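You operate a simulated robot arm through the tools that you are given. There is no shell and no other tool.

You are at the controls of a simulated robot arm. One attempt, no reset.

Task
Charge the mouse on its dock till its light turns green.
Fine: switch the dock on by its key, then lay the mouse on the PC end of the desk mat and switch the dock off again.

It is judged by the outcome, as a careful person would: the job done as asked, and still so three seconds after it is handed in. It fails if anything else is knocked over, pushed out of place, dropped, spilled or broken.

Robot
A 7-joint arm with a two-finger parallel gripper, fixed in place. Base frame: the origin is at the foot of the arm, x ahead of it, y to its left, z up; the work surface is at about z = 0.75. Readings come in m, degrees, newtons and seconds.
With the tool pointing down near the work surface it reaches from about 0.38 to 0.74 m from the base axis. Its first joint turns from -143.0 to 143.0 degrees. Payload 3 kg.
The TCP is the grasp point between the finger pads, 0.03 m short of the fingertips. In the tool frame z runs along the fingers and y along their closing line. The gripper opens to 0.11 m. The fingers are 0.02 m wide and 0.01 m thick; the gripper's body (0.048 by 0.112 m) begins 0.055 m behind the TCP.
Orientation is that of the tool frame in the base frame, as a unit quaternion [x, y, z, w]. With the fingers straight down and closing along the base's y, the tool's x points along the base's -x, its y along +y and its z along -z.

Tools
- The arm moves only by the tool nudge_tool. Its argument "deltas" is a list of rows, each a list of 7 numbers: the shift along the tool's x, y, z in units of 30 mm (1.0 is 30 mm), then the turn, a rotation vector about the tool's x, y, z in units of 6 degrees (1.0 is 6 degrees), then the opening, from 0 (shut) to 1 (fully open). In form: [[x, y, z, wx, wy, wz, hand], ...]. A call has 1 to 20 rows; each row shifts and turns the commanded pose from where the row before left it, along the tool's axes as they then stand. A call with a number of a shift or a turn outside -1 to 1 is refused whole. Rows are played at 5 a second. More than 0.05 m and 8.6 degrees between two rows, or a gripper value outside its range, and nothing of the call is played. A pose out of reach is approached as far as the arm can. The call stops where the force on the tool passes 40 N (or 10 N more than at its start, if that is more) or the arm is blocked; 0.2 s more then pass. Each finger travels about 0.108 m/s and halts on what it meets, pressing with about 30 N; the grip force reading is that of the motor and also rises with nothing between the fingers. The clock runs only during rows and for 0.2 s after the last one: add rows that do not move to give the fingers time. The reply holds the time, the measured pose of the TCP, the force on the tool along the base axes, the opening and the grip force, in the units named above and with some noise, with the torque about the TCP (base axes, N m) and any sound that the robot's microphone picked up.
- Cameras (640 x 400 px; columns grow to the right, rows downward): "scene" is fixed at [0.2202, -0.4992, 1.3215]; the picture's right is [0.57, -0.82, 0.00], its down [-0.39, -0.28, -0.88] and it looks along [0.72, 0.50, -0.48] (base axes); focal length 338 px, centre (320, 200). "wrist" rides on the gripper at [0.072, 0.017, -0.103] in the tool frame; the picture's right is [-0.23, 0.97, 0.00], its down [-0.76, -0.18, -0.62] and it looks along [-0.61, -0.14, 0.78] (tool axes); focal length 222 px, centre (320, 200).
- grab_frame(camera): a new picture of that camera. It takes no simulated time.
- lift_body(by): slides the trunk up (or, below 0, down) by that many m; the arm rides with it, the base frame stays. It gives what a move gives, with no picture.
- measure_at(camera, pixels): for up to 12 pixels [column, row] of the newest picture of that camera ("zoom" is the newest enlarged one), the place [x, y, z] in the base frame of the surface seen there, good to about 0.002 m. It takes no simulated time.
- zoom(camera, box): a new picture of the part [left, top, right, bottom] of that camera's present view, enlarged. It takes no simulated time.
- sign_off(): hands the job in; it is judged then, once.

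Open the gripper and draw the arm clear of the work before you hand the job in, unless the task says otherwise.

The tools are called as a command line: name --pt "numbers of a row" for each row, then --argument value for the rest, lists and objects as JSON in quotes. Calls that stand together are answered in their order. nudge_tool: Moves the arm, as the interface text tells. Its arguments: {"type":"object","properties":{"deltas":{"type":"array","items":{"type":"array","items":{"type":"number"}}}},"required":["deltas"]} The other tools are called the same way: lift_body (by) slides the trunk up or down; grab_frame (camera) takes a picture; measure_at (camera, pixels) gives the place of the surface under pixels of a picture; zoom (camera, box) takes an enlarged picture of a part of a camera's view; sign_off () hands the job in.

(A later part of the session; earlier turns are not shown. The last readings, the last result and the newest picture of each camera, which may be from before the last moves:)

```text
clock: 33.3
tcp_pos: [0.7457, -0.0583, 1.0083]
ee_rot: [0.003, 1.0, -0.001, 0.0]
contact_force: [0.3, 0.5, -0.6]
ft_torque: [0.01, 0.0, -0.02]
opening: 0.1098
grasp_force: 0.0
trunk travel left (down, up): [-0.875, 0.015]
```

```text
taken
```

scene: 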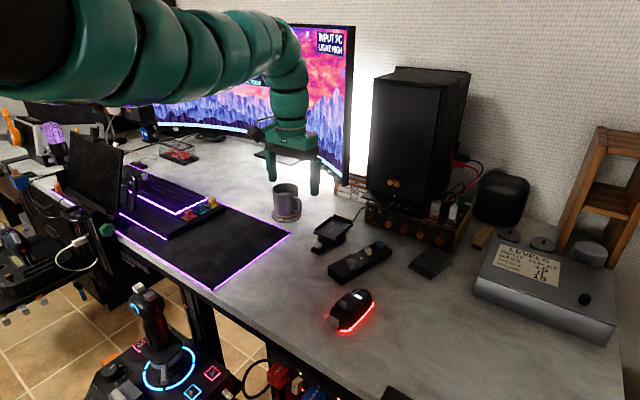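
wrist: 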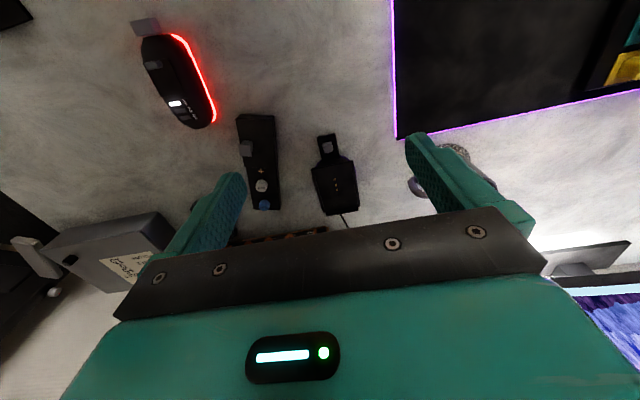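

The dock is at (335,175) in the wrist view. I zoom both cameras on it and measure the corners, rails and key.

zoom --camera "wrist" --box '[295, 120, 375, 225]'

zoom --camera "scene" --box '[300, 205, 370, 260]'

```text
3.81 times, centred on (335, 172) of wrist
```

zoom: 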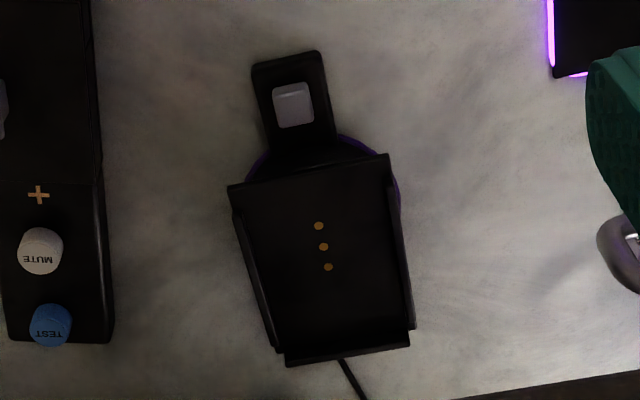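

```text
7.27 times, centred on (335, 232) of scene
```

zoom: 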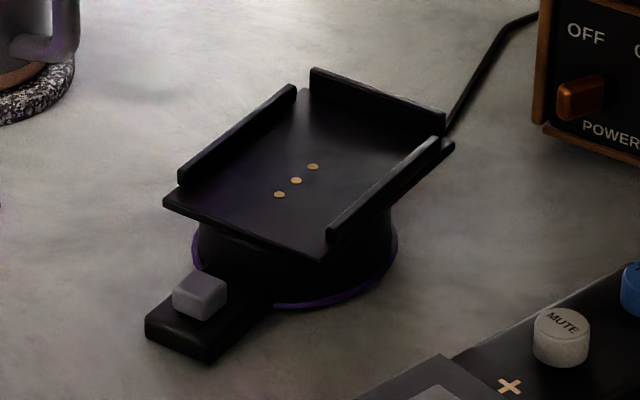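

measure_at --camera "zoom" --pixels '[[168, 204], [318, 257], [306, 95], [440, 150], [184, 174], [292, 92], [330, 236], [436, 143], [316, 72], [444, 118], [296, 181], [230, 200]]'

measure_at --camera "zoom" --pixels '[[200, 280], [200, 300], [180, 283], [222, 290], [160, 330], [208, 350], [150, 318], [240, 300], [300, 120], [380, 160], [313, 166], [279, 194]]'

```text
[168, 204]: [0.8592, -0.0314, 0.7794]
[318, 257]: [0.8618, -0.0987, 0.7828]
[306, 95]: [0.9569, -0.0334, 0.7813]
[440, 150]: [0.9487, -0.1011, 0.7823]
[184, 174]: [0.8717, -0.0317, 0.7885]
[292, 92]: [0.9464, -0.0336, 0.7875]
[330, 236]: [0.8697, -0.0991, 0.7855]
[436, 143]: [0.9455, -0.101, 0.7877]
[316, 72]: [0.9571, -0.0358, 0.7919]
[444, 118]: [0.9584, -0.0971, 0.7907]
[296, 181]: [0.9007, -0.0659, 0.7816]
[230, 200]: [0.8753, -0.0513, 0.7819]
```

```text
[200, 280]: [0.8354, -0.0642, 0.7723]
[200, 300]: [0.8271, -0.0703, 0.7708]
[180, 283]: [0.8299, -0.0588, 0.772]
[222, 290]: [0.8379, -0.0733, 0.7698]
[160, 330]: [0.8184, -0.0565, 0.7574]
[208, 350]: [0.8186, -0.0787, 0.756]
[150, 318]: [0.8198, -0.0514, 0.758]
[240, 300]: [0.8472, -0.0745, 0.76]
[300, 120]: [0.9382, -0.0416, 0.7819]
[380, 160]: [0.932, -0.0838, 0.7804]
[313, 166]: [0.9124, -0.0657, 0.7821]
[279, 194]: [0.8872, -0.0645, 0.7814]
```

The dock tray spans x 0.859–0.957, y −0.031…−0.101, top z 0.7815, rails up to z 0.788, and its key is at (0.832, −0.066, 0.772). I measure obstacles near it: monitor edge, speaker, amplifier, mug, key strip.

measure_at --camera "scene" --pixels '[[350, 150], [346, 182], [372, 190], [376, 110], [366, 212], [440, 240], [285, 187], [298, 200], [272, 195], [330, 272], [388, 247], [332, 265]]'

measure_at --camera "scene" --pixels '[[352, 262], [370, 252], [380, 244], [340, 185], [345, 195], [362, 222], [355, 205], [330, 250], [276, 216], [299, 216], [398, 80], [300, 186]]'

```text
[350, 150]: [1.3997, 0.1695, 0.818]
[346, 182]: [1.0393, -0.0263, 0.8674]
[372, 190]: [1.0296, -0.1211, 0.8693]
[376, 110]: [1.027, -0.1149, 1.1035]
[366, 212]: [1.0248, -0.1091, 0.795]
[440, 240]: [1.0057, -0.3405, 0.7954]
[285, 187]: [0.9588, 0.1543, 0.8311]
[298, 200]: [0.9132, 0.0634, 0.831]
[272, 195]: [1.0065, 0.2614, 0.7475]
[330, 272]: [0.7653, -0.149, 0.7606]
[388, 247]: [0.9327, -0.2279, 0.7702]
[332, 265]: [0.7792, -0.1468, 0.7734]
```

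```text
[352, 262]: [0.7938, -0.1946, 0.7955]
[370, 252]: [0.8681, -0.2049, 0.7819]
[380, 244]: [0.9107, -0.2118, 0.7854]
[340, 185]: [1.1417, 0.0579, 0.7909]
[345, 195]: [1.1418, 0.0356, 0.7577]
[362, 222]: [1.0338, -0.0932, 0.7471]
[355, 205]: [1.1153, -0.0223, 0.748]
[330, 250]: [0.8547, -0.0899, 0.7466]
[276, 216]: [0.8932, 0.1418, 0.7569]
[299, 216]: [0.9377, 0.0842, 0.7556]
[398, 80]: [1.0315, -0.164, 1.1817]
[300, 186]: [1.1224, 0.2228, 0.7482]
```

The monitor edge (1.04, −0.03) and speaker front (x≈1.03) leave room for a tool at x≈0.9. I test how far out the arm reaches by moving forward in small steps at this safe height.

nudge_tool --pt "-0.5 0 0 0 0 0 1" --pt "-0.5 0 0 0 0 0 1" --pt "-0.5 0 0 0 0 0 1" --pt "-0.5 0 0 0 0 0 1"

grab_frame --camera "scene"

```text
clock: 34.3
tcp_pos: [0.7719, -0.0586, 1.0117]
ee_rot: [0.0, 1.0, 0.001, 0.001]
contact_force: [0.0, 1.0, -0.2]
ft_torque: [-0.01, 0.02, 0.0]
opening: 0.1102
grasp_force: 0.1
out of reach, approached as far as the arm can: row 2, 3, 4
trunk travel left (down, up): [-0.875, 0.015]
```

```text
taken
```

scene: 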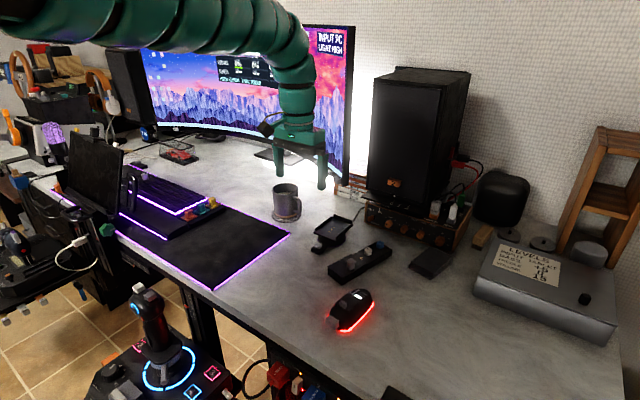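

Straight down the arm tops out near r=0.775, so the dock needs a forward-pitched tool. I pitch forward 36° here and then test moving forward along base x (about 0.1 m), still at z≈1.0.

nudge_tool --pt "0 0 0 0 -1 0 1" --pt "0 0 0 0 -1 0 1" --pt "0 0 0 0 -1 0 1" --pt "0 0 0 0 -1 0 1" --pt "0 0 0 0 -1 0 1" --pt "0 0 0 0 -1 0 1"

nudge_tool --pt "-0.405 0 0.294 0 0 0 1" --pt "-0.405 0 0.294 0 0 0 1" --pt "-0.405 0 0.294 0 0 0 1" --pt "-0.405 0 0.294 0 0 0 1" --pt "-0.405 0 0.294 0 0 0 1" --pt "-0.405 0 0.294 0 0 0 1" --pt "-0.405 0 0.294 0 0 0 1"

grab_frame --camera "scene"

```text
clock: 35.7
tcp_pos: [0.7703, -0.059, 1.0119]
ee_rot: [0.0, 0.951, 0.0, 0.31]
contact_force: [0.1, -0.3, -0.2]
ft_torque: [0.0, 0.02, 0.0]
opening: 0.1099
grasp_force: 0.0
trunk travel left (down, up): [-0.875, 0.015]
```

```text
clock: 37.3
tcp_pos: [0.8752, -0.0606, 1.0118]
ee_rot: [0.0, 0.951, -0.001, 0.31]
contact_force: [-1.4, -0.1, -0.3]
ft_torque: [0.0, -0.01, -0.04]
opening: 0.11
grasp_force: 0.1
trunk travel left (down, up): [-0.875, 0.015]
```

```text
taken
```

scene: 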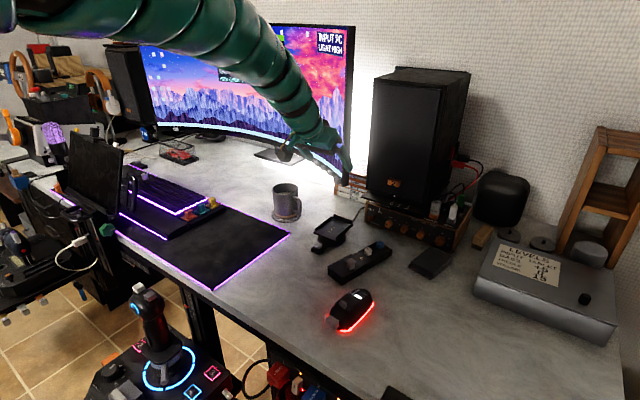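

At 36° pitch the arm reaches x=0.875 easily. I close the fingers, back off to x≈0.8225 over the dock key, then lower the trunk 0.13 m to hover above it.

nudge_tool --pt "0.708 -0.09 -0.515 0 0 0 0" --pt "0.708 -0.09 -0.515 0 0 0 0" --pt "0 0 0 0 0 0 0" --pt "0 0 0 0 0 0 0"

lift_body --by -0.15

grab_frame --camera "scene"

grab_frame --camera "wrist"

```text
clock: 38.3
tcp_pos: [0.8219, -0.0662, 1.0139]
ee_rot: [0.001, 0.951, 0.0, 0.31]
contact_force: [0.8, 1.0, -0.9]
ft_torque: [-0.01, -0.01, 0.0]
opening: 0.0
grasp_force: 30.1
trunk travel left (down, up): [-0.875, 0.015]
```

```text
clock: 40.0
tcp_pos: [0.8222, -0.0663, 0.8642]
ee_rot: [0.001, 0.951, 0.0, 0.31]
contact_force: [-0.4, -0.2, 0.5]
ft_torque: [0.0, 0.01, -0.03]
opening: 0.0003
grasp_force: 30.1
trunk travel left (down, up): [-0.725, 0.165]
```

```text
taken
```

scene: 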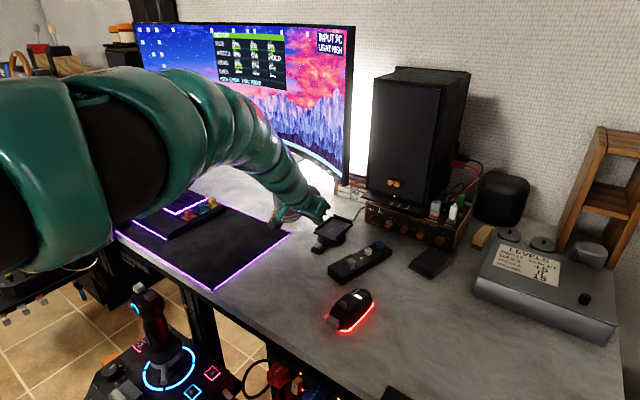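

```text
taken
```

wrist: 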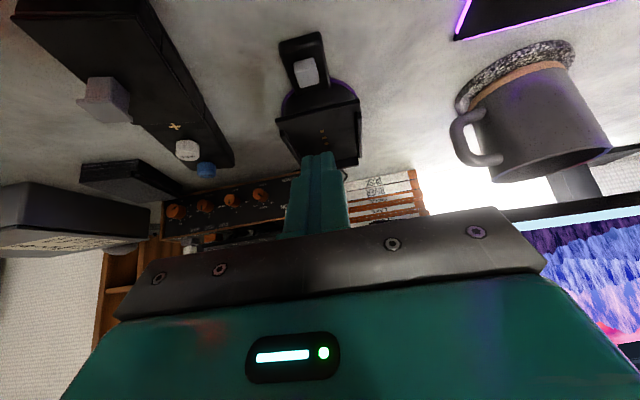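

The fingers hover behind-above the key (wrist picture: key at (305,72), tips at (318,155)). I descend straight down about 0.052 m to stop about 8 mm above it.

nudge_tool --pt "0.588 0 0.809 0 0 0 0" --pt "0.431 0 0.593 0 0 0 0"

zoom --camera "scene" --box '[285, 190, 375, 260]'

grab_frame --camera "wrist"

zoom --camera "wrist" --box '[240, 10, 400, 180]'

```text
clock: 40.6
tcp_pos: [0.8223, -0.0667, 0.8116]
ee_rot: [0.001, 0.951, 0.0, 0.309]
contact_force: [0.1, 0.4, 0.5]
ft_torque: [0.0, -0.02, -0.02]
opening: 0.0002
grasp_force: 29.9
trunk travel left (down, up): [-0.725, 0.165]
```

```text
5.71 times, centred on (330, 225) of scene
```

zoom: 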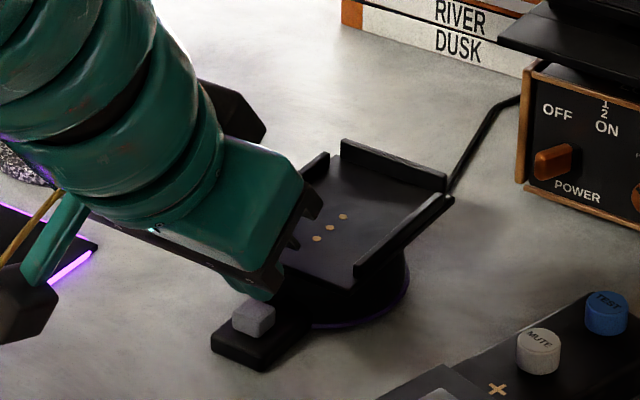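

```text
taken
```

wrist: 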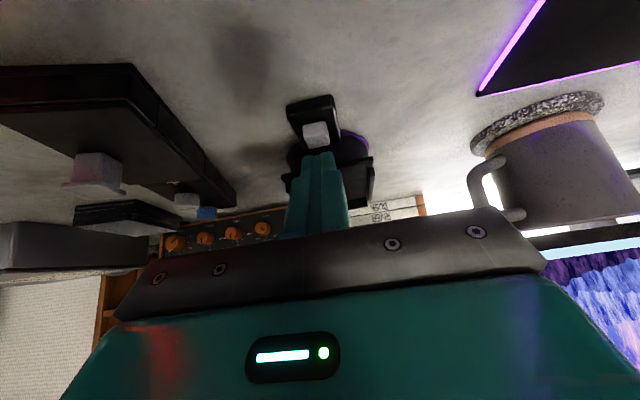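

```text
2.35 times, centred on (320, 95) of wrist
```

zoom: 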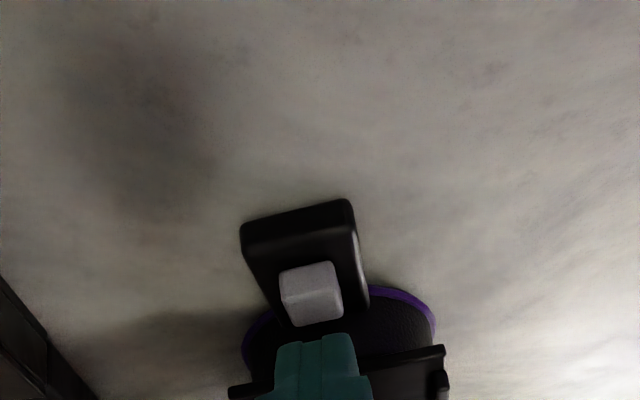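

The tips look slightly beyond the key. I measure the key and the fingertips in the zoomed pictures.

measure_at --camera "zoom" --pixels '[[310, 275], [310, 305], [285, 290], [338, 290], [315, 340], [290, 345], [345, 340], [310, 322]]'

zoom --camera "scene" --box '[305, 215, 355, 255]'

```text
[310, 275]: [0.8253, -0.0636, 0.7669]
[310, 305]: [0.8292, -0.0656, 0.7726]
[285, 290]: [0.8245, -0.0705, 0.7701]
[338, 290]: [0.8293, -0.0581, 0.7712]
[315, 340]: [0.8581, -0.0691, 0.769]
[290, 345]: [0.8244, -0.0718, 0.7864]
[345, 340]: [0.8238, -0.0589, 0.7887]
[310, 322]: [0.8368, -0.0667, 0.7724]
```

```text
10.00 times, centred on (330, 235) of scene
```

zoom: 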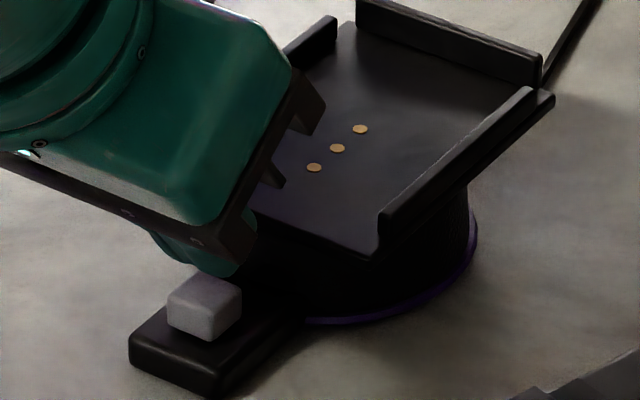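

The tips are centred over the key cap (x 0.825–0.838, top 0.7725) with about 9 mm of gap. I press down in 3 mm steps and watch the force.

nudge_tool --pt "0.0588 0 0.0809 0 0 0 0" --pt "0.0588 0 0.0809 0 0 0 0" --pt "0.0588 0 0.0809 0 0 0 0"

nudge_tool --pt "0.0392 0 0.0539 0 0 0 0"

```text
clock: 41.4
tcp_pos: [0.8212, -0.0664, 0.8031]
ee_rot: [0.001, 0.951, -0.001, 0.31]
contact_force: [-0.4, -0.4, 0.4]
ft_torque: [-0.01, -0.01, -0.04]
opening: 0.0002
grasp_force: 30.0
trunk travel left (down, up): [-0.725, 0.165]
```

```text
clock: 41.8
tcp_pos: [0.82, -0.0656, 0.8021]
ee_rot: [0.0, 0.951, 0.0, 0.31]
contact_force: [0.1, 0.2, 1.2]
ft_torque: [0.02, 0.01, 0.0]
opening: 0.0002
grasp_force: 29.9
trunk travel left (down, up): [-0.725, 0.165]
```

Contact may just be starting (1.2 N up). I continue with smaller steps of about 1.5 mm.

nudge_tool --pt "0.0294 0 0.0405 0 0 0 0" --pt "0 0 0 0 0 0 0"

nudge_tool --pt "0.0294 0 0.0405 0 0 0 0" --pt "0 0 0 0 0 0 0"

zoom --camera "scene" --box '[305, 215, 355, 255]'

```text
clock: 42.4
tcp_pos: [0.8231, -0.0649, 0.8009]
ee_rot: [0.001, 0.951, -0.001, 0.31]
contact_force: [1.1, 0.8, 1.9]
ft_torque: [0.0, -0.05, 0.01]
opening: 0.0001
grasp_force: 30.2
trunk travel left (down, up): [-0.725, 0.165]
heard: click
```

```text
clock: 43.0
tcp_pos: [0.8211, -0.066, 0.7998]
ee_rot: [0.001, 0.951, 0.0, 0.31]
contact_force: [2.3, 0.1, 6.0]
ft_torque: [0.01, -0.13, 0.0]
opening: 0.0
grasp_force: 29.8
trunk travel left (down, up): [-0.725, 0.165]
```

```text
10.00 times, centred on (330, 235) of scene
```

zoom: 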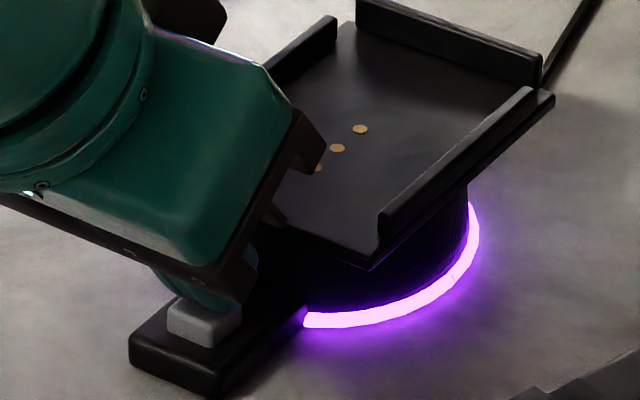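

A click was heard and the dock's ring now glows purple, so it is on. I lift the fingers straight up off the key.

nudge_tool --pt "-0.294 0 -0.405 0 0 0 0" --pt "-0.588 0 -0.809 0 0 0 0" --pt "-0.588 0 -0.809 0 0 0 0"

zoom --camera "scene" --box '[290, 205, 370, 265]'

grab_frame --camera "scene"

```text
clock: 43.8
tcp_pos: [0.8223, -0.0674, 0.8732]
ee_rot: [0.001, 0.951, 0.0, 0.31]
contact_force: [0.9, 0.3, -0.1]
ft_torque: [-0.02, -0.04, -0.01]
opening: 0.0
grasp_force: 29.9
trunk travel left (down, up): [-0.725, 0.165]
```

```text
6.67 times, centred on (330, 235) of scene
```

zoom: 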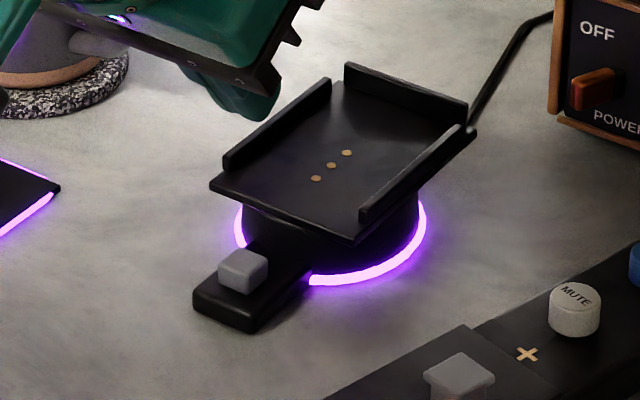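

```text
taken
```

scene: 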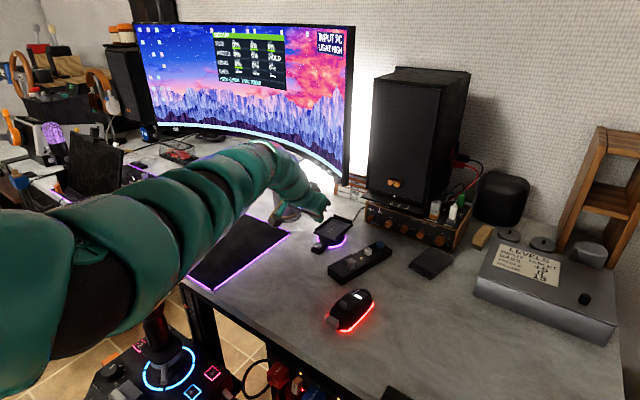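

The ring stays lit with the key released. Now I zoom in on the mouse in the scene view and measure its outline for the grasp.

zoom --camera "scene" --box '[320, 280, 384, 340]'

```text
6.67 times, centred on (352, 310) of scene
```

zoom: 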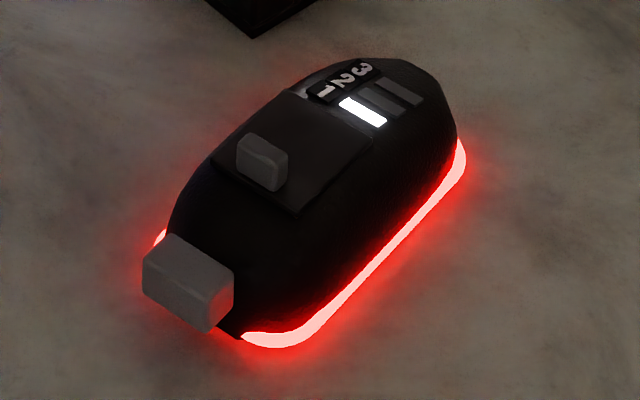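

measure_at --camera "zoom" --pixels '[[265, 345], [310, 335], [345, 300], [400, 240], [462, 165], [455, 140], [160, 240], [175, 240], [220, 280], [185, 285], [190, 315], [150, 270]]'

measure_at --camera "zoom" --pixels '[[262, 145], [280, 155], [262, 175], [300, 180], [300, 90], [375, 125], [215, 165], [298, 215], [360, 62], [430, 85], [280, 270], [370, 200]]'

```text
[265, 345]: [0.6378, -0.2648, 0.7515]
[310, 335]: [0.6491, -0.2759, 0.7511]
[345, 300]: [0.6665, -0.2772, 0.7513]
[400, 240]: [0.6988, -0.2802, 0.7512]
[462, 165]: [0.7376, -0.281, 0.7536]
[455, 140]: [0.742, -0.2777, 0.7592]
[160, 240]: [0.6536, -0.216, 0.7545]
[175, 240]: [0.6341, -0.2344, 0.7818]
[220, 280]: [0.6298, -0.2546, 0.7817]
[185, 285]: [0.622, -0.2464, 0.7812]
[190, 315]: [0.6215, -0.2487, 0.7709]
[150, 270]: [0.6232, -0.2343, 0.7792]
```

```text
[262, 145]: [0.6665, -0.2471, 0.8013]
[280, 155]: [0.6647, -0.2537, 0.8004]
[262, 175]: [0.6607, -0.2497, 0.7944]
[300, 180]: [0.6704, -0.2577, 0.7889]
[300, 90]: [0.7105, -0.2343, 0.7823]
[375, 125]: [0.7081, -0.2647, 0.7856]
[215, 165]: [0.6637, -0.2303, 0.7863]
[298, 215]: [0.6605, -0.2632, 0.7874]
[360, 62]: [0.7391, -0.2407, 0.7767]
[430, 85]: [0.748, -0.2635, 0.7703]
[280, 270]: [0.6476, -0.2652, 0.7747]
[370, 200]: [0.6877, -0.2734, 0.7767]
```

The mouse body's centre is about (0.687, −0.248) with its axis turned roughly −4.5° from +x; half width about 0.03 low down. I open the hand and move, still pitched, to hover over it, leaving the height at 0.87.

nudge_tool --pt "0.555 -0.862 -0.403 0 0 0 0" --pt "0.555 -0.862 -0.403 0 0 0 0.3" --pt "0.555 -0.862 -0.403 0 0 0 0.9" --pt "0.555 -0.862 -0.403 0 0 0 0.9" --pt "0.555 -0.862 -0.403 0 0 0 0.9" --pt "0.555 -0.862 -0.403 0 0 0 0.9" --pt "0.555 -0.862 -0.403 0 0 0 0.9" --pt "0 0 0 0.441 0 0.607 0.9"

grab_frame --camera "wrist"

grab_frame --camera "scene"

```text
clock: 45.6
tcp_pos: [0.6772, -0.2449, 0.8744]
ee_rot: [0.038, 0.95, -0.012, 0.309]
contact_force: [0.6, 0.5, 0.8]
ft_torque: [0.03, -0.01, 0.02]
opening: 0.0991
grasp_force: 0.0
trunk travel left (down, up): [-0.725, 0.165]
```

```text
taken
```

wrist: 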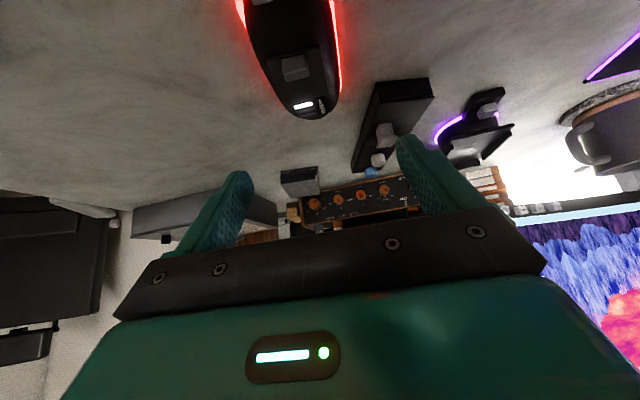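

```text
taken
```

scene: 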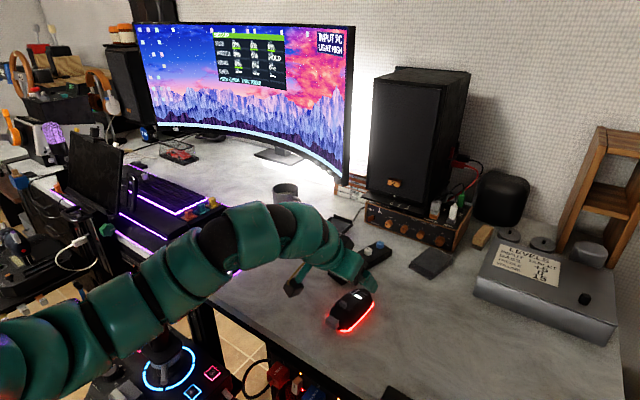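

From here the wrist view shows both rims of the mouse (left about (247,25), right about (338,50)). I zoom and measure both sides to confirm its axis and centre.

zoom --camera "wrist" --box '[220, 0, 370, 130]'

measure_at --camera "wrist" --pixels '[[243, 12], [248, 30], [335, 20], [338, 50], [341, 85], [300, 118], [262, 60], [272, 85], [330, 60], [334, 85], [320, 112], [285, 110]]'

```text
3.08 times, centred on (295, 65) of wrist
```

zoom: 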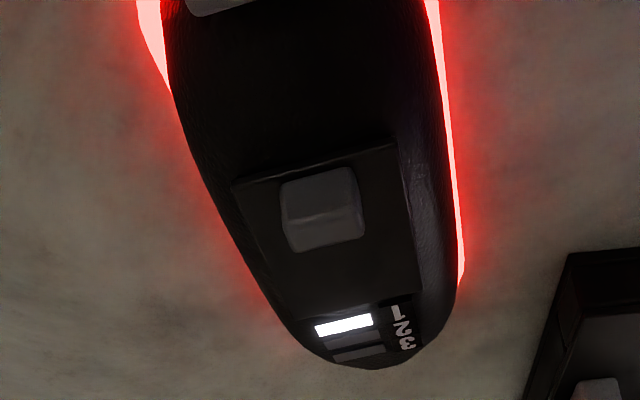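

```text
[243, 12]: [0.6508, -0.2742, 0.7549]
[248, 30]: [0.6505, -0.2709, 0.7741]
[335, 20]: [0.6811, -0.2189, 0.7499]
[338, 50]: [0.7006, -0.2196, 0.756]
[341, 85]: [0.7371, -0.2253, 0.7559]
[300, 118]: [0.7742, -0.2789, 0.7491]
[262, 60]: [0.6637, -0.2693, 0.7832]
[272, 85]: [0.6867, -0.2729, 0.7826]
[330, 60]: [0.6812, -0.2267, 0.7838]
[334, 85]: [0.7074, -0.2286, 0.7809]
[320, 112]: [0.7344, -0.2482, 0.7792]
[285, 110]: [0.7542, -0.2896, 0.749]
```

The two rims give a centre line through about (0.69, −0.249), axis −4.7°, width 0.060. I shift 3 mm right and descend 0.06 m, then check before the last 0.028 m.

nudge_tool --pt "0.588 -0.055 0.809 0 0 0 0.9" --pt "0.588 -0.055 0.809 0 0 0 0.9"

zoom --camera "scene" --box '[310, 260, 400, 340]'

grab_frame --camera "wrist"

```text
clock: 46.2
tcp_pos: [0.6761, -0.2483, 0.8146]
ee_rot: [0.038, 0.95, -0.012, 0.309]
contact_force: [0.9, -0.2, 0.4]
ft_torque: [0.02, -0.03, -0.01]
opening: 0.0993
grasp_force: 0.0
trunk travel left (down, up): [-0.725, 0.165]
```

```text
5.00 times, centred on (355, 300) of scene
```

zoom: 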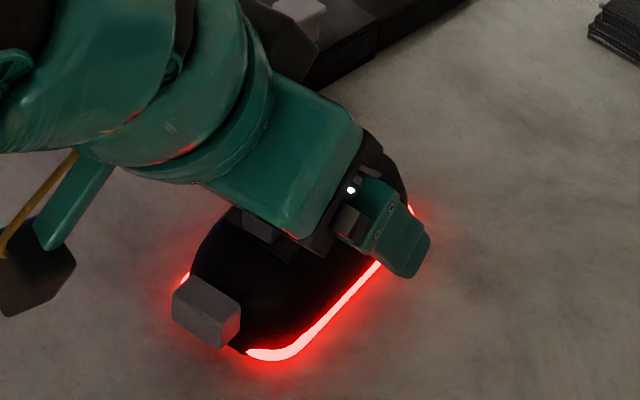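

```text
taken
```

wrist: 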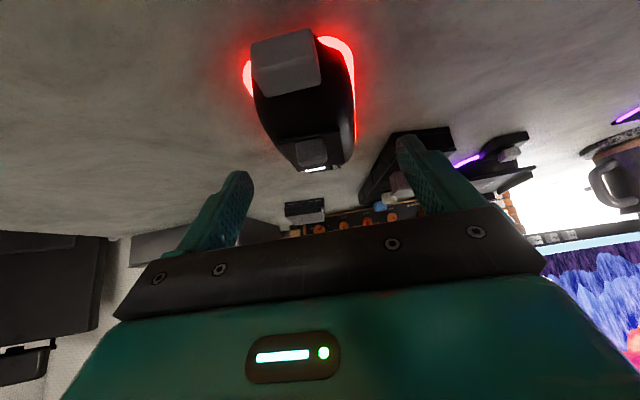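

The mouse is centred between the fingers. I descend the last 0.028 m with a 2 mm forward correction.

nudge_tool --pt "0.248 0 0.397 0 0 0 0.9" --pt "0.248 0 0.397 0 0 0 0.9"

zoom --camera "scene" --box '[310, 260, 400, 340]'

grab_frame --camera "wrist"

```text
clock: 46.8
tcp_pos: [0.6803, -0.2488, 0.7861]
ee_rot: [0.039, 0.95, -0.013, 0.31]
contact_force: [-0.1, 0.0, 0.1]
ft_torque: [0.03, 0.02, -0.02]
opening: 0.0987
grasp_force: 0.0
trunk travel left (down, up): [-0.725, 0.165]
```

```text
5.00 times, centred on (355, 300) of scene
```

zoom: 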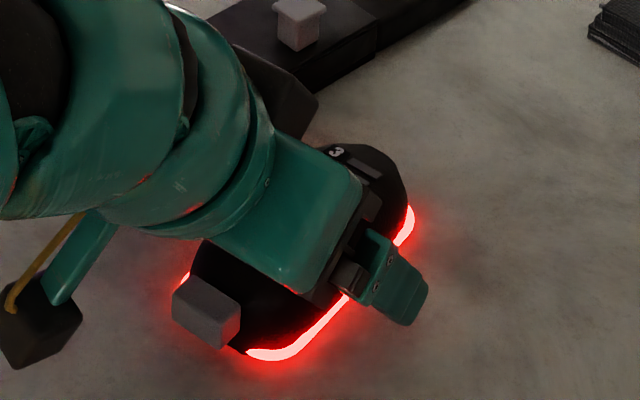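

```text
taken
```

wrist: 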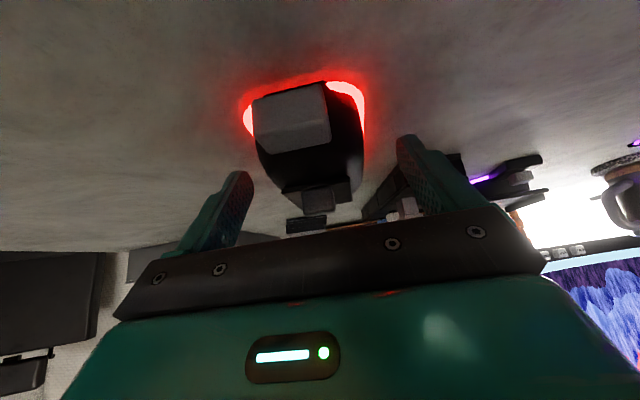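

Fingers straddle the mouse with no contact. I close the gripper and hold for about a second.

nudge_tool --pt "0 0 0 0 0 0 0.65" --pt "0 0 0 0 0 0 0.55" --pt "0 0 0 0 0 0 0" --pt "0 0 0 0 0 0 0" --pt "0 0 0 0 0 0 0"

zoom --camera "scene" --box '[310, 260, 400, 340]'

grab_frame --camera "wrist"

```text
clock: 48.0
tcp_pos: [0.6791, -0.2489, 0.7851]
ee_rot: [0.038, 0.95, -0.013, 0.309]
contact_force: [0.0, 0.0, 0.2]
ft_torque: [-0.08, -0.06, -0.01]
opening: 0.0578
grasp_force: 30.3
trunk travel left (down, up): [-0.725, 0.165]
```

```text
5.00 times, centred on (355, 300) of scene
```

zoom: 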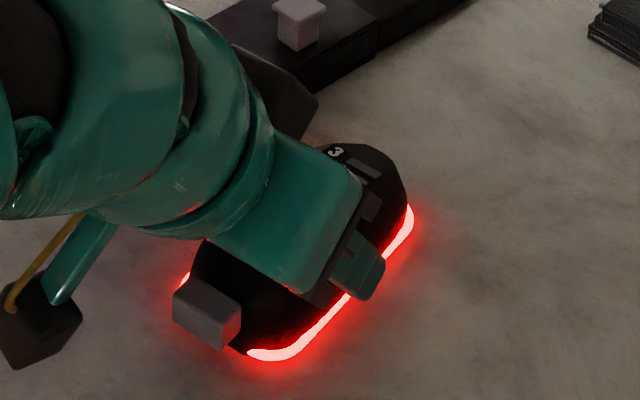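

```text
taken
```

wrist: 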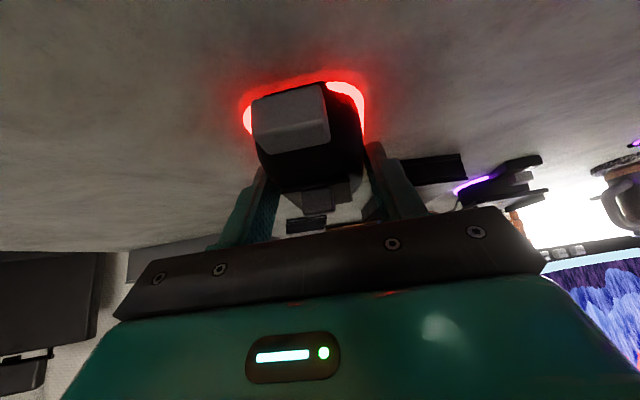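

Gripped at 0.058 m with 30 N. I lift 0.03 m straight up and check that the mouse comes along level.

nudge_tool --pt "-0.294 0 -0.405 0 0 0 0" --pt "-0.294 0 -0.405 0 0 0 0" --pt "0 0 0 0 0 0 0"

zoom --camera "scene" --box '[310, 250, 400, 340]'

grab_frame --camera "wrist"

```text
clock: 48.8
tcp_pos: [0.6804, -0.2492, 0.814]
ee_rot: [0.038, 0.951, -0.012, 0.308]
contact_force: [0.0, 0.2, -0.9]
ft_torque: [-0.02, 0.0, -0.02]
opening: 0.0579
grasp_force: 30.1
trunk travel left (down, up): [-0.725, 0.165]
```

```text
4.44 times, centred on (355, 295) of scene
```

zoom: 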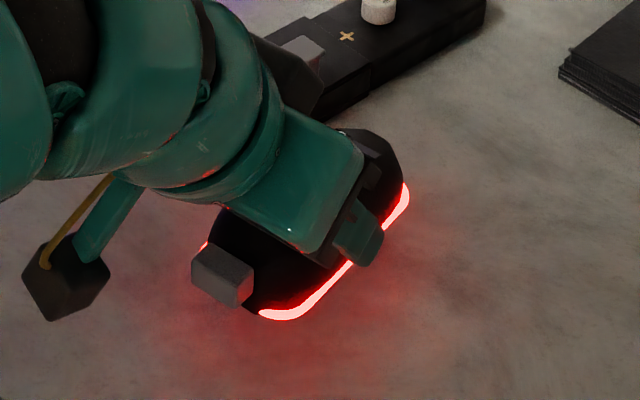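

```text
taken
```

wrist: 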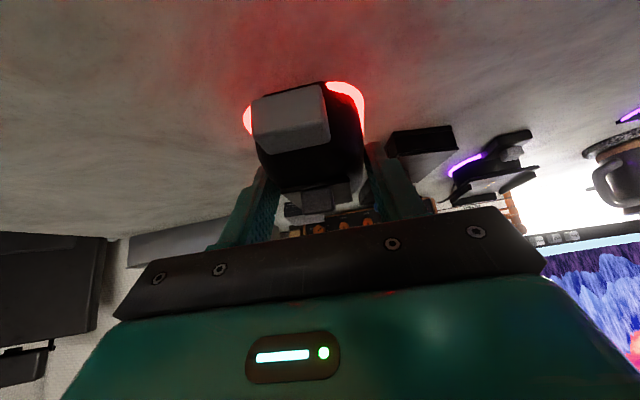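

The mouse is lifted level and steady. Before carrying it, I zoom in on the dock again to pin down rail inner edges, back wall and yaw.

nudge_tool --pt "-0.588 0 -0.809 0 0 0 0" --pt "-0.588 0 -0.809 0 0 0 0" --pt "-0.588 0 -0.809 0 0 0 0"

grab_frame --camera "scene"

zoom --camera "scene" --box '[308, 208, 364, 248]'

```text
clock: 49.6
tcp_pos: [0.6778, -0.2504, 0.9041]
ee_rot: [0.038, 0.95, -0.012, 0.31]
contact_force: [0.0, 0.8, -1.3]
ft_torque: [-0.01, 0.0, -0.02]
opening: 0.0576
grasp_force: 30.3
trunk travel left (down, up): [-0.725, 0.165]
```

```text
taken
```

scene: 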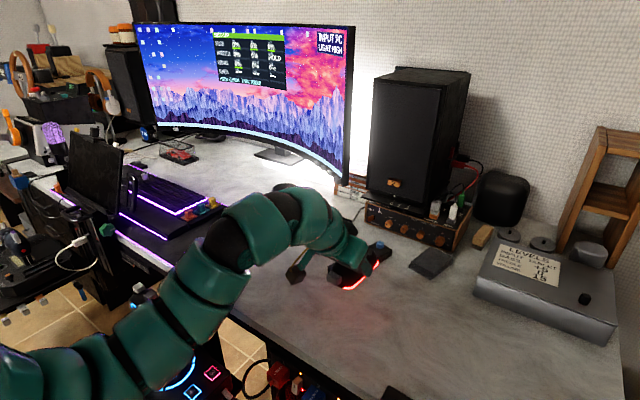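

```text
10.00 times, centred on (336, 228) of scene
```

zoom: 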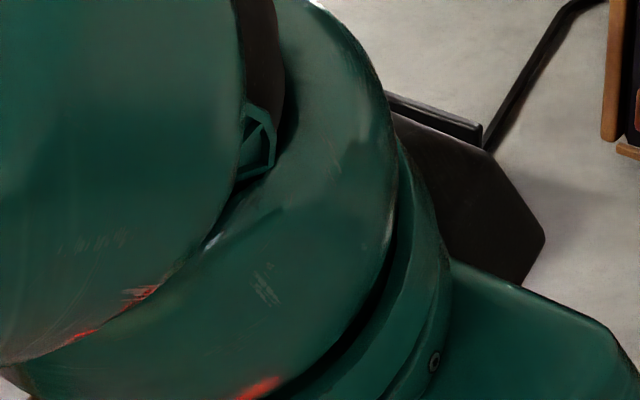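

The arm hides the dock from the scene camera, so I carry the mouse at height to behind the dock (TCP about (0.80, −0.066)), turning it 3° to the dock's axis of about −1.4°, and look again there.

nudge_tool --pt "0 0 0 -0.304 0 -0.418 0" --pt "-0.47 0.878 0.342 0 0 0 0" --pt "-0.47 0.878 0.342 0 0 0 0" --pt "-0.47 0.878 0.342 0 0 0 0" --pt "-0.47 0.878 0.342 0 0 0 0" --pt "-0.47 0.878 0.342 0 0 0 0" --pt "-0.47 0.878 0.342 0 0 0 0" --pt "-0.47 0.878 0.342 0 0 0 0"

grab_frame --camera "scene"

zoom --camera "scene" --box '[300, 190, 380, 250]'

grab_frame --camera "wrist"

```text
clock: 51.4
tcp_pos: [0.8067, -0.0702, 0.9054]
ee_rot: [0.013, 0.951, -0.005, 0.309]
contact_force: [-0.1, 0.8, -1.2]
ft_torque: [0.0, 0.01, 0.04]
opening: 0.058
grasp_force: 29.6
trunk travel left (down, up): [-0.725, 0.165]
```

```text
taken
```

scene: 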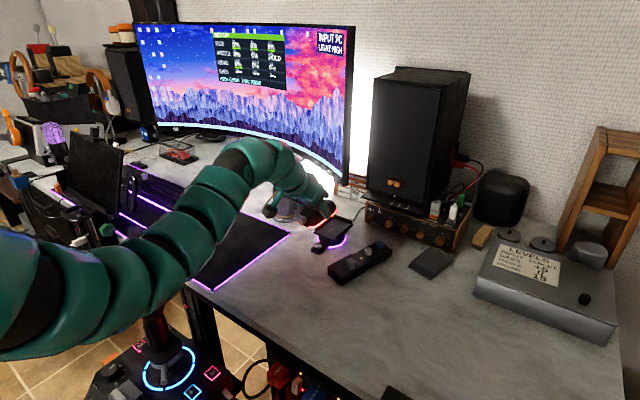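

```text
6.67 times, centred on (340, 220) of scene
```

zoom: 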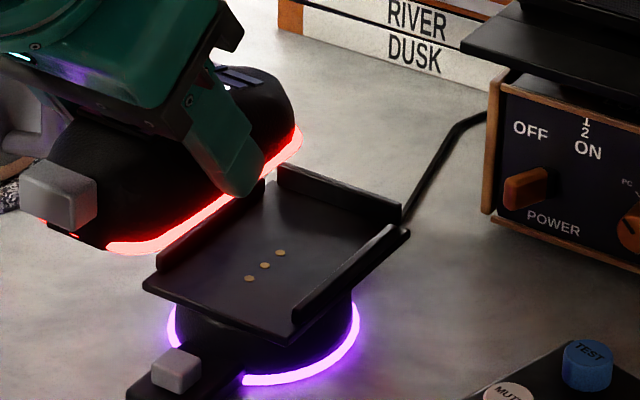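

```text
taken
```

wrist: 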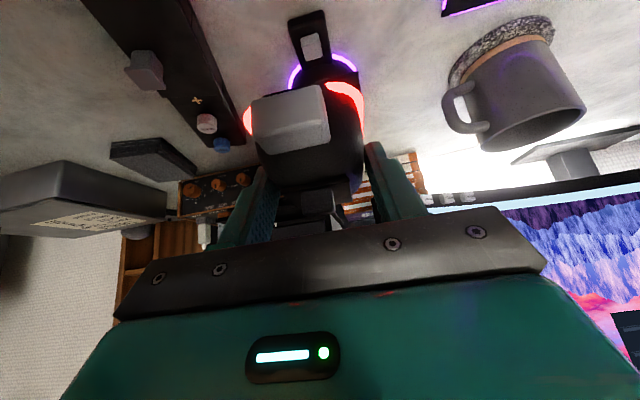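

The dock is visible beside the carried mouse. I zoom closely on it and measure rails' inner lines and the back wall.

zoom --camera "scene" --box '[318, 212, 366, 242]'

```text
13.33 times, centred on (342, 227) of scene
```

zoom: 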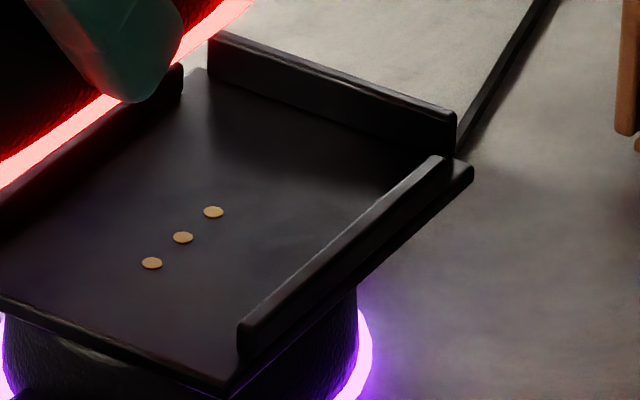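

measure_at --camera "zoom" --pixels '[[238, 320], [256, 328], [432, 158], [446, 163], [225, 355], [215, 75], [440, 145], [300, 85], [300, 105], [300, 130], [252, 345], [330, 250]]'

measure_at --camera "zoom" --pixels '[[185, 75], [180, 100], [60, 170], [80, 165], [152, 263], [183, 237], [213, 212], [234, 395], [470, 172], [455, 115], [212, 38], [200, 90]]'

```text
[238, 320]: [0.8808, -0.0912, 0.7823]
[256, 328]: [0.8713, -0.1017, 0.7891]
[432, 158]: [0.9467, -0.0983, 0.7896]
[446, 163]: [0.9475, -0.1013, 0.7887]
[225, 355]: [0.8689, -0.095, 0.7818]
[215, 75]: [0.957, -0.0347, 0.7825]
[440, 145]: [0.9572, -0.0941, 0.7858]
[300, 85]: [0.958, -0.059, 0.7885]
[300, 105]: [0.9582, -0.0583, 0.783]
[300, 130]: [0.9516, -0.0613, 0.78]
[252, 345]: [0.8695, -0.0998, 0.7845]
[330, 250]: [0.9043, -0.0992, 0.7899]
```

```text
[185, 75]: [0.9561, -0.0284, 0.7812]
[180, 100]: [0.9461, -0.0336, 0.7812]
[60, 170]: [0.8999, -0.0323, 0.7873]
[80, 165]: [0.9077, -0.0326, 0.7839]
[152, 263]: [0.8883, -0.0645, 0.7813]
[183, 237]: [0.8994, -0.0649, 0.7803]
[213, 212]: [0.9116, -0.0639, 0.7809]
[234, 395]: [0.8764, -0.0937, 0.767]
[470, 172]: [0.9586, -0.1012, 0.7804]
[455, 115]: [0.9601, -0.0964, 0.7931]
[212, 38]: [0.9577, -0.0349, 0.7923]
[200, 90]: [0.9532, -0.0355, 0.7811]
```

Rails' inner faces are at y≈−0.033 and −0.098 (centre −0.0655, gap 0.065), back wall at x≈0.9575, tray z 0.781. I measure the held mouse's rim and nose to get its offset from the TCP.

zoom --camera "scene" --box '[298, 192, 346, 232]'

```text
10.00 times, centred on (322, 212) of scene
```

zoom: 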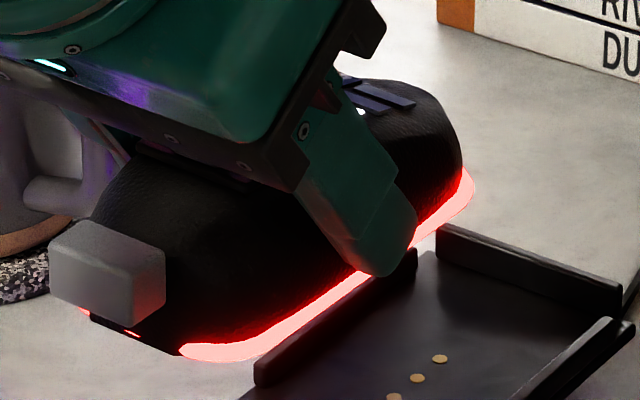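

measure_at --camera "zoom" --pixels '[[200, 352], [240, 350], [280, 328], [330, 292], [440, 225], [465, 195], [460, 150], [100, 318], [105, 260], [165, 250], [55, 235], [420, 100]]'

```text
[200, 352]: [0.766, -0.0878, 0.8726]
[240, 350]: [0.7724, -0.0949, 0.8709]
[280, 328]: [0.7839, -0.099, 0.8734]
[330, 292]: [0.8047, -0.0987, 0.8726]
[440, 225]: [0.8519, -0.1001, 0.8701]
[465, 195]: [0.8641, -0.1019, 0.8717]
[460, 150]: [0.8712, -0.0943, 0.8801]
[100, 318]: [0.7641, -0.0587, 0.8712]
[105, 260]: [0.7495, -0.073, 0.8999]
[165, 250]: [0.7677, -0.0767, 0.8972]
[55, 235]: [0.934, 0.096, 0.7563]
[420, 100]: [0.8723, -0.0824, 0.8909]
```

The held mouse is centred on the TCP, yaw about −1°, bottom 0.038 below the TCP, nose 0.069 ahead of it. I move forward at height to put the nose at x≈0.9545 and the centreline at y −0.0655.

nudge_tool --pt "-0.708 0.052 0.515 -0.049 0 -0.067 0" --pt "-0.708 0.052 0.515 0 0 0 0" --pt "-0.708 0.052 0.515 0 0 0 0" --pt "0 0 0 0 0 0 0"

zoom --camera "scene" --box '[300, 180, 380, 250]'

grab_frame --camera "wrist"

```text
clock: 52.4
tcp_pos: [0.8848, -0.0671, 0.9049]
ee_rot: [0.008, 0.951, -0.003, 0.31]
contact_force: [0.9, -0.1, -1.3]
ft_torque: [-0.03, 0.05, 0.0]
opening: 0.0575
grasp_force: 29.7
trunk travel left (down, up): [-0.725, 0.165]
```

```text
5.71 times, centred on (340, 215) of scene
```

zoom: 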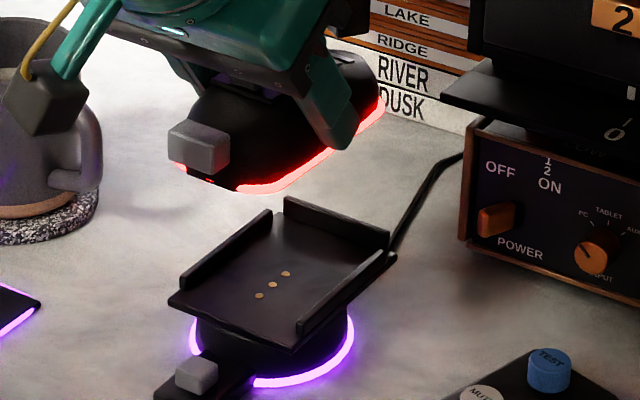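

```text
taken
```

wrist: 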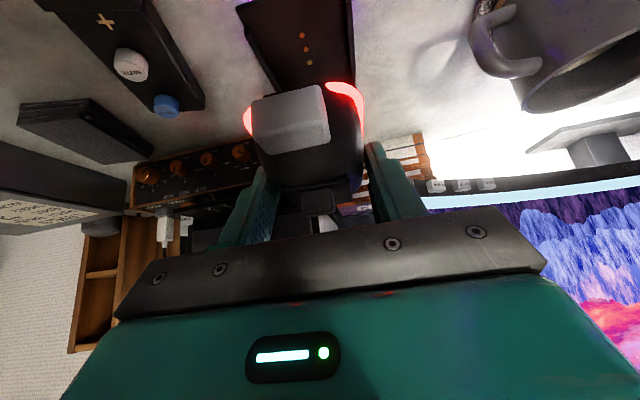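

The mouse hovers above the tray. I nudge 1.5 mm left and descend 0.06 m, then check alignment.

nudge_tool --pt "0.588 0.053 0.809 0 0 0 0" --pt "0.588 0 0.809 0 0 0 0" --pt "0 0 0 0 0 0 0"

zoom --camera "scene" --box '[305, 195, 369, 250]'

zoom --camera "wrist" --box '[200, 0, 420, 200]'

```text
clock: 53.2
tcp_pos: [0.8839, -0.0664, 0.8447]
ee_rot: [0.008, 0.951, -0.003, 0.31]
contact_force: [0.0, 0.5, -2.3]
ft_torque: [-0.03, 0.0, 0.0]
opening: 0.0577
grasp_force: 30.2
trunk travel left (down, up): [-0.725, 0.165]
```

```text
7.27 times, centred on (337, 222) of scene
```

zoom: 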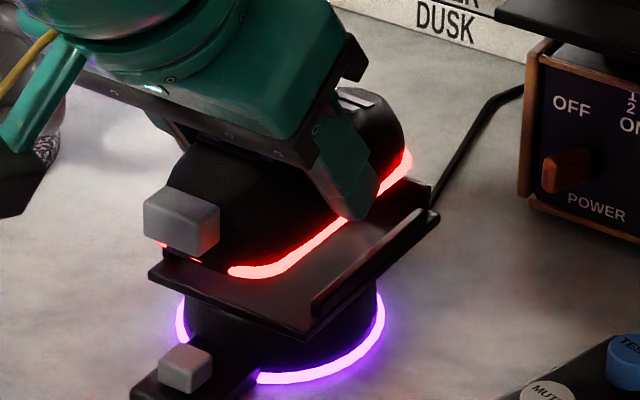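

```text
2.00 times, centred on (310, 100) of wrist
```

zoom: 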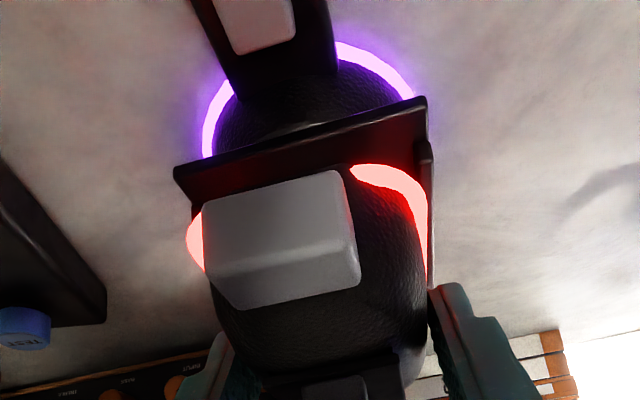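

Alignment looks good in both views. I descend a further 0.018 m, then measure rim against rails.

nudge_tool --pt "0.176 0.02 0.243 0 0 0 0" --pt "0.176 0 0.243 0 0 0 0" --pt "0 0 0 0 0 0 0"

zoom --camera "wrist" --box '[200, 0, 420, 200]'

zoom --camera "scene" --box '[310, 205, 366, 245]'

```text
clock: 54.0
tcp_pos: [0.8765, -0.0616, 0.8288]
ee_rot: [0.008, 0.951, -0.003, 0.31]
contact_force: [-0.4, -0.2, -0.2]
ft_torque: [-0.01, 0.04, 0.02]
opening: 0.0576
grasp_force: 30.6
out of reach, approached as far as the arm can: row 2
trunk travel left (down, up): [-0.725, 0.165]
```

```text
2.00 times, centred on (310, 100) of wrist
```

zoom: 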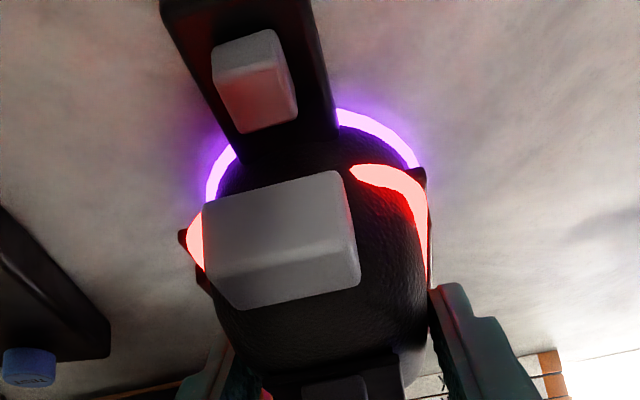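

```text
10.00 times, centred on (338, 225) of scene
```

zoom: 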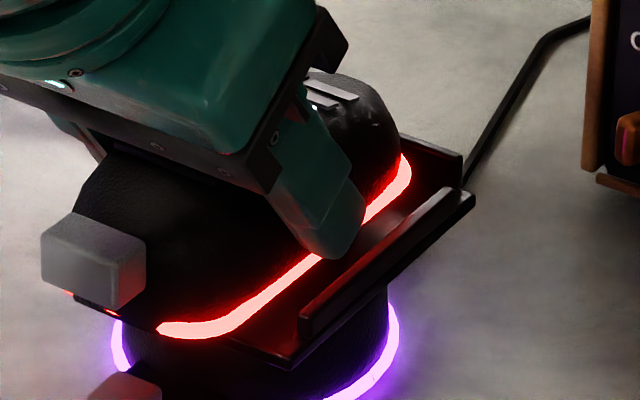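

The arm ran out of reach low down (TCP drifted to (0.8765, −0.0616)). I go back up 0.06 m, and will then use the trunk to lower instead, which keeps the arm within reach.

nudge_tool --pt "-0.588 0 -0.809 0 0 0 0" --pt "-0.588 0 -0.809 0 0 0 0" --pt "0 0 0 0 0 0 0"

```text
clock: 54.8
tcp_pos: [0.8784, -0.0624, 0.8891]
ee_rot: [0.008, 0.951, -0.002, 0.31]
contact_force: [-0.7, 0.3, -1.9]
ft_torque: [0.0, 0.03, 0.02]
opening: 0.0577
grasp_force: 30.5
trunk travel left (down, up): [-0.725, 0.165]
```

I raise to about z 0.92 while correcting to (0.8845, −0.0655).

nudge_tool --pt "-0.771 -0.103 -0.716 0 0 0 0" --pt "0 0 0 0 0 0 0"

lift_body --by -0.07

zoom --camera "scene" --box '[305, 195, 369, 250]'

zoom --camera "wrist" --box '[200, 0, 420, 200]'

```text
clock: 55.4
tcp_pos: [0.884, -0.0648, 0.9207]
ee_rot: [0.009, 0.951, -0.003, 0.309]
contact_force: [0.1, 0.0, -1.2]
ft_torque: [-0.01, -0.02, 0.01]
opening: 0.0582
grasp_force: 29.8
trunk travel left (down, up): [-0.725, 0.165]
```

```text
clock: 56.5
tcp_pos: [0.8823, -0.0654, 0.8531]
ee_rot: [0.008, 0.951, -0.003, 0.31]
contact_force: [-0.2, 1.5, -2.0]
ft_torque: [0.0, 0.0, -0.01]
opening: 0.0577
grasp_force: 30.1
trunk travel left (down, up): [-0.655, 0.235]
```

```text
7.27 times, centred on (337, 222) of scene
```

zoom: 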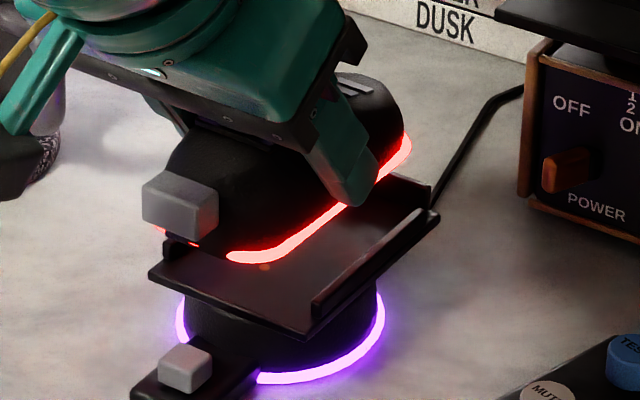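

```text
2.00 times, centred on (310, 100) of wrist
```

zoom: 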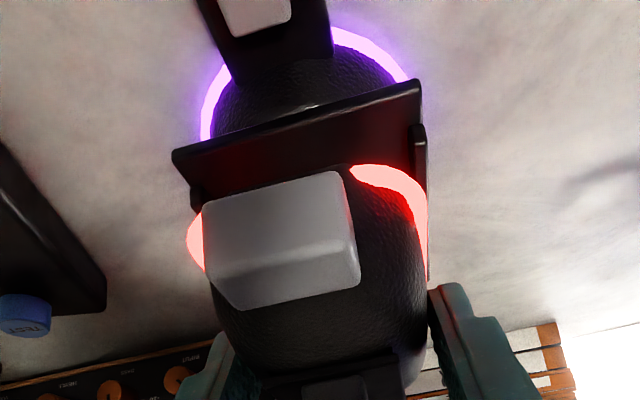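

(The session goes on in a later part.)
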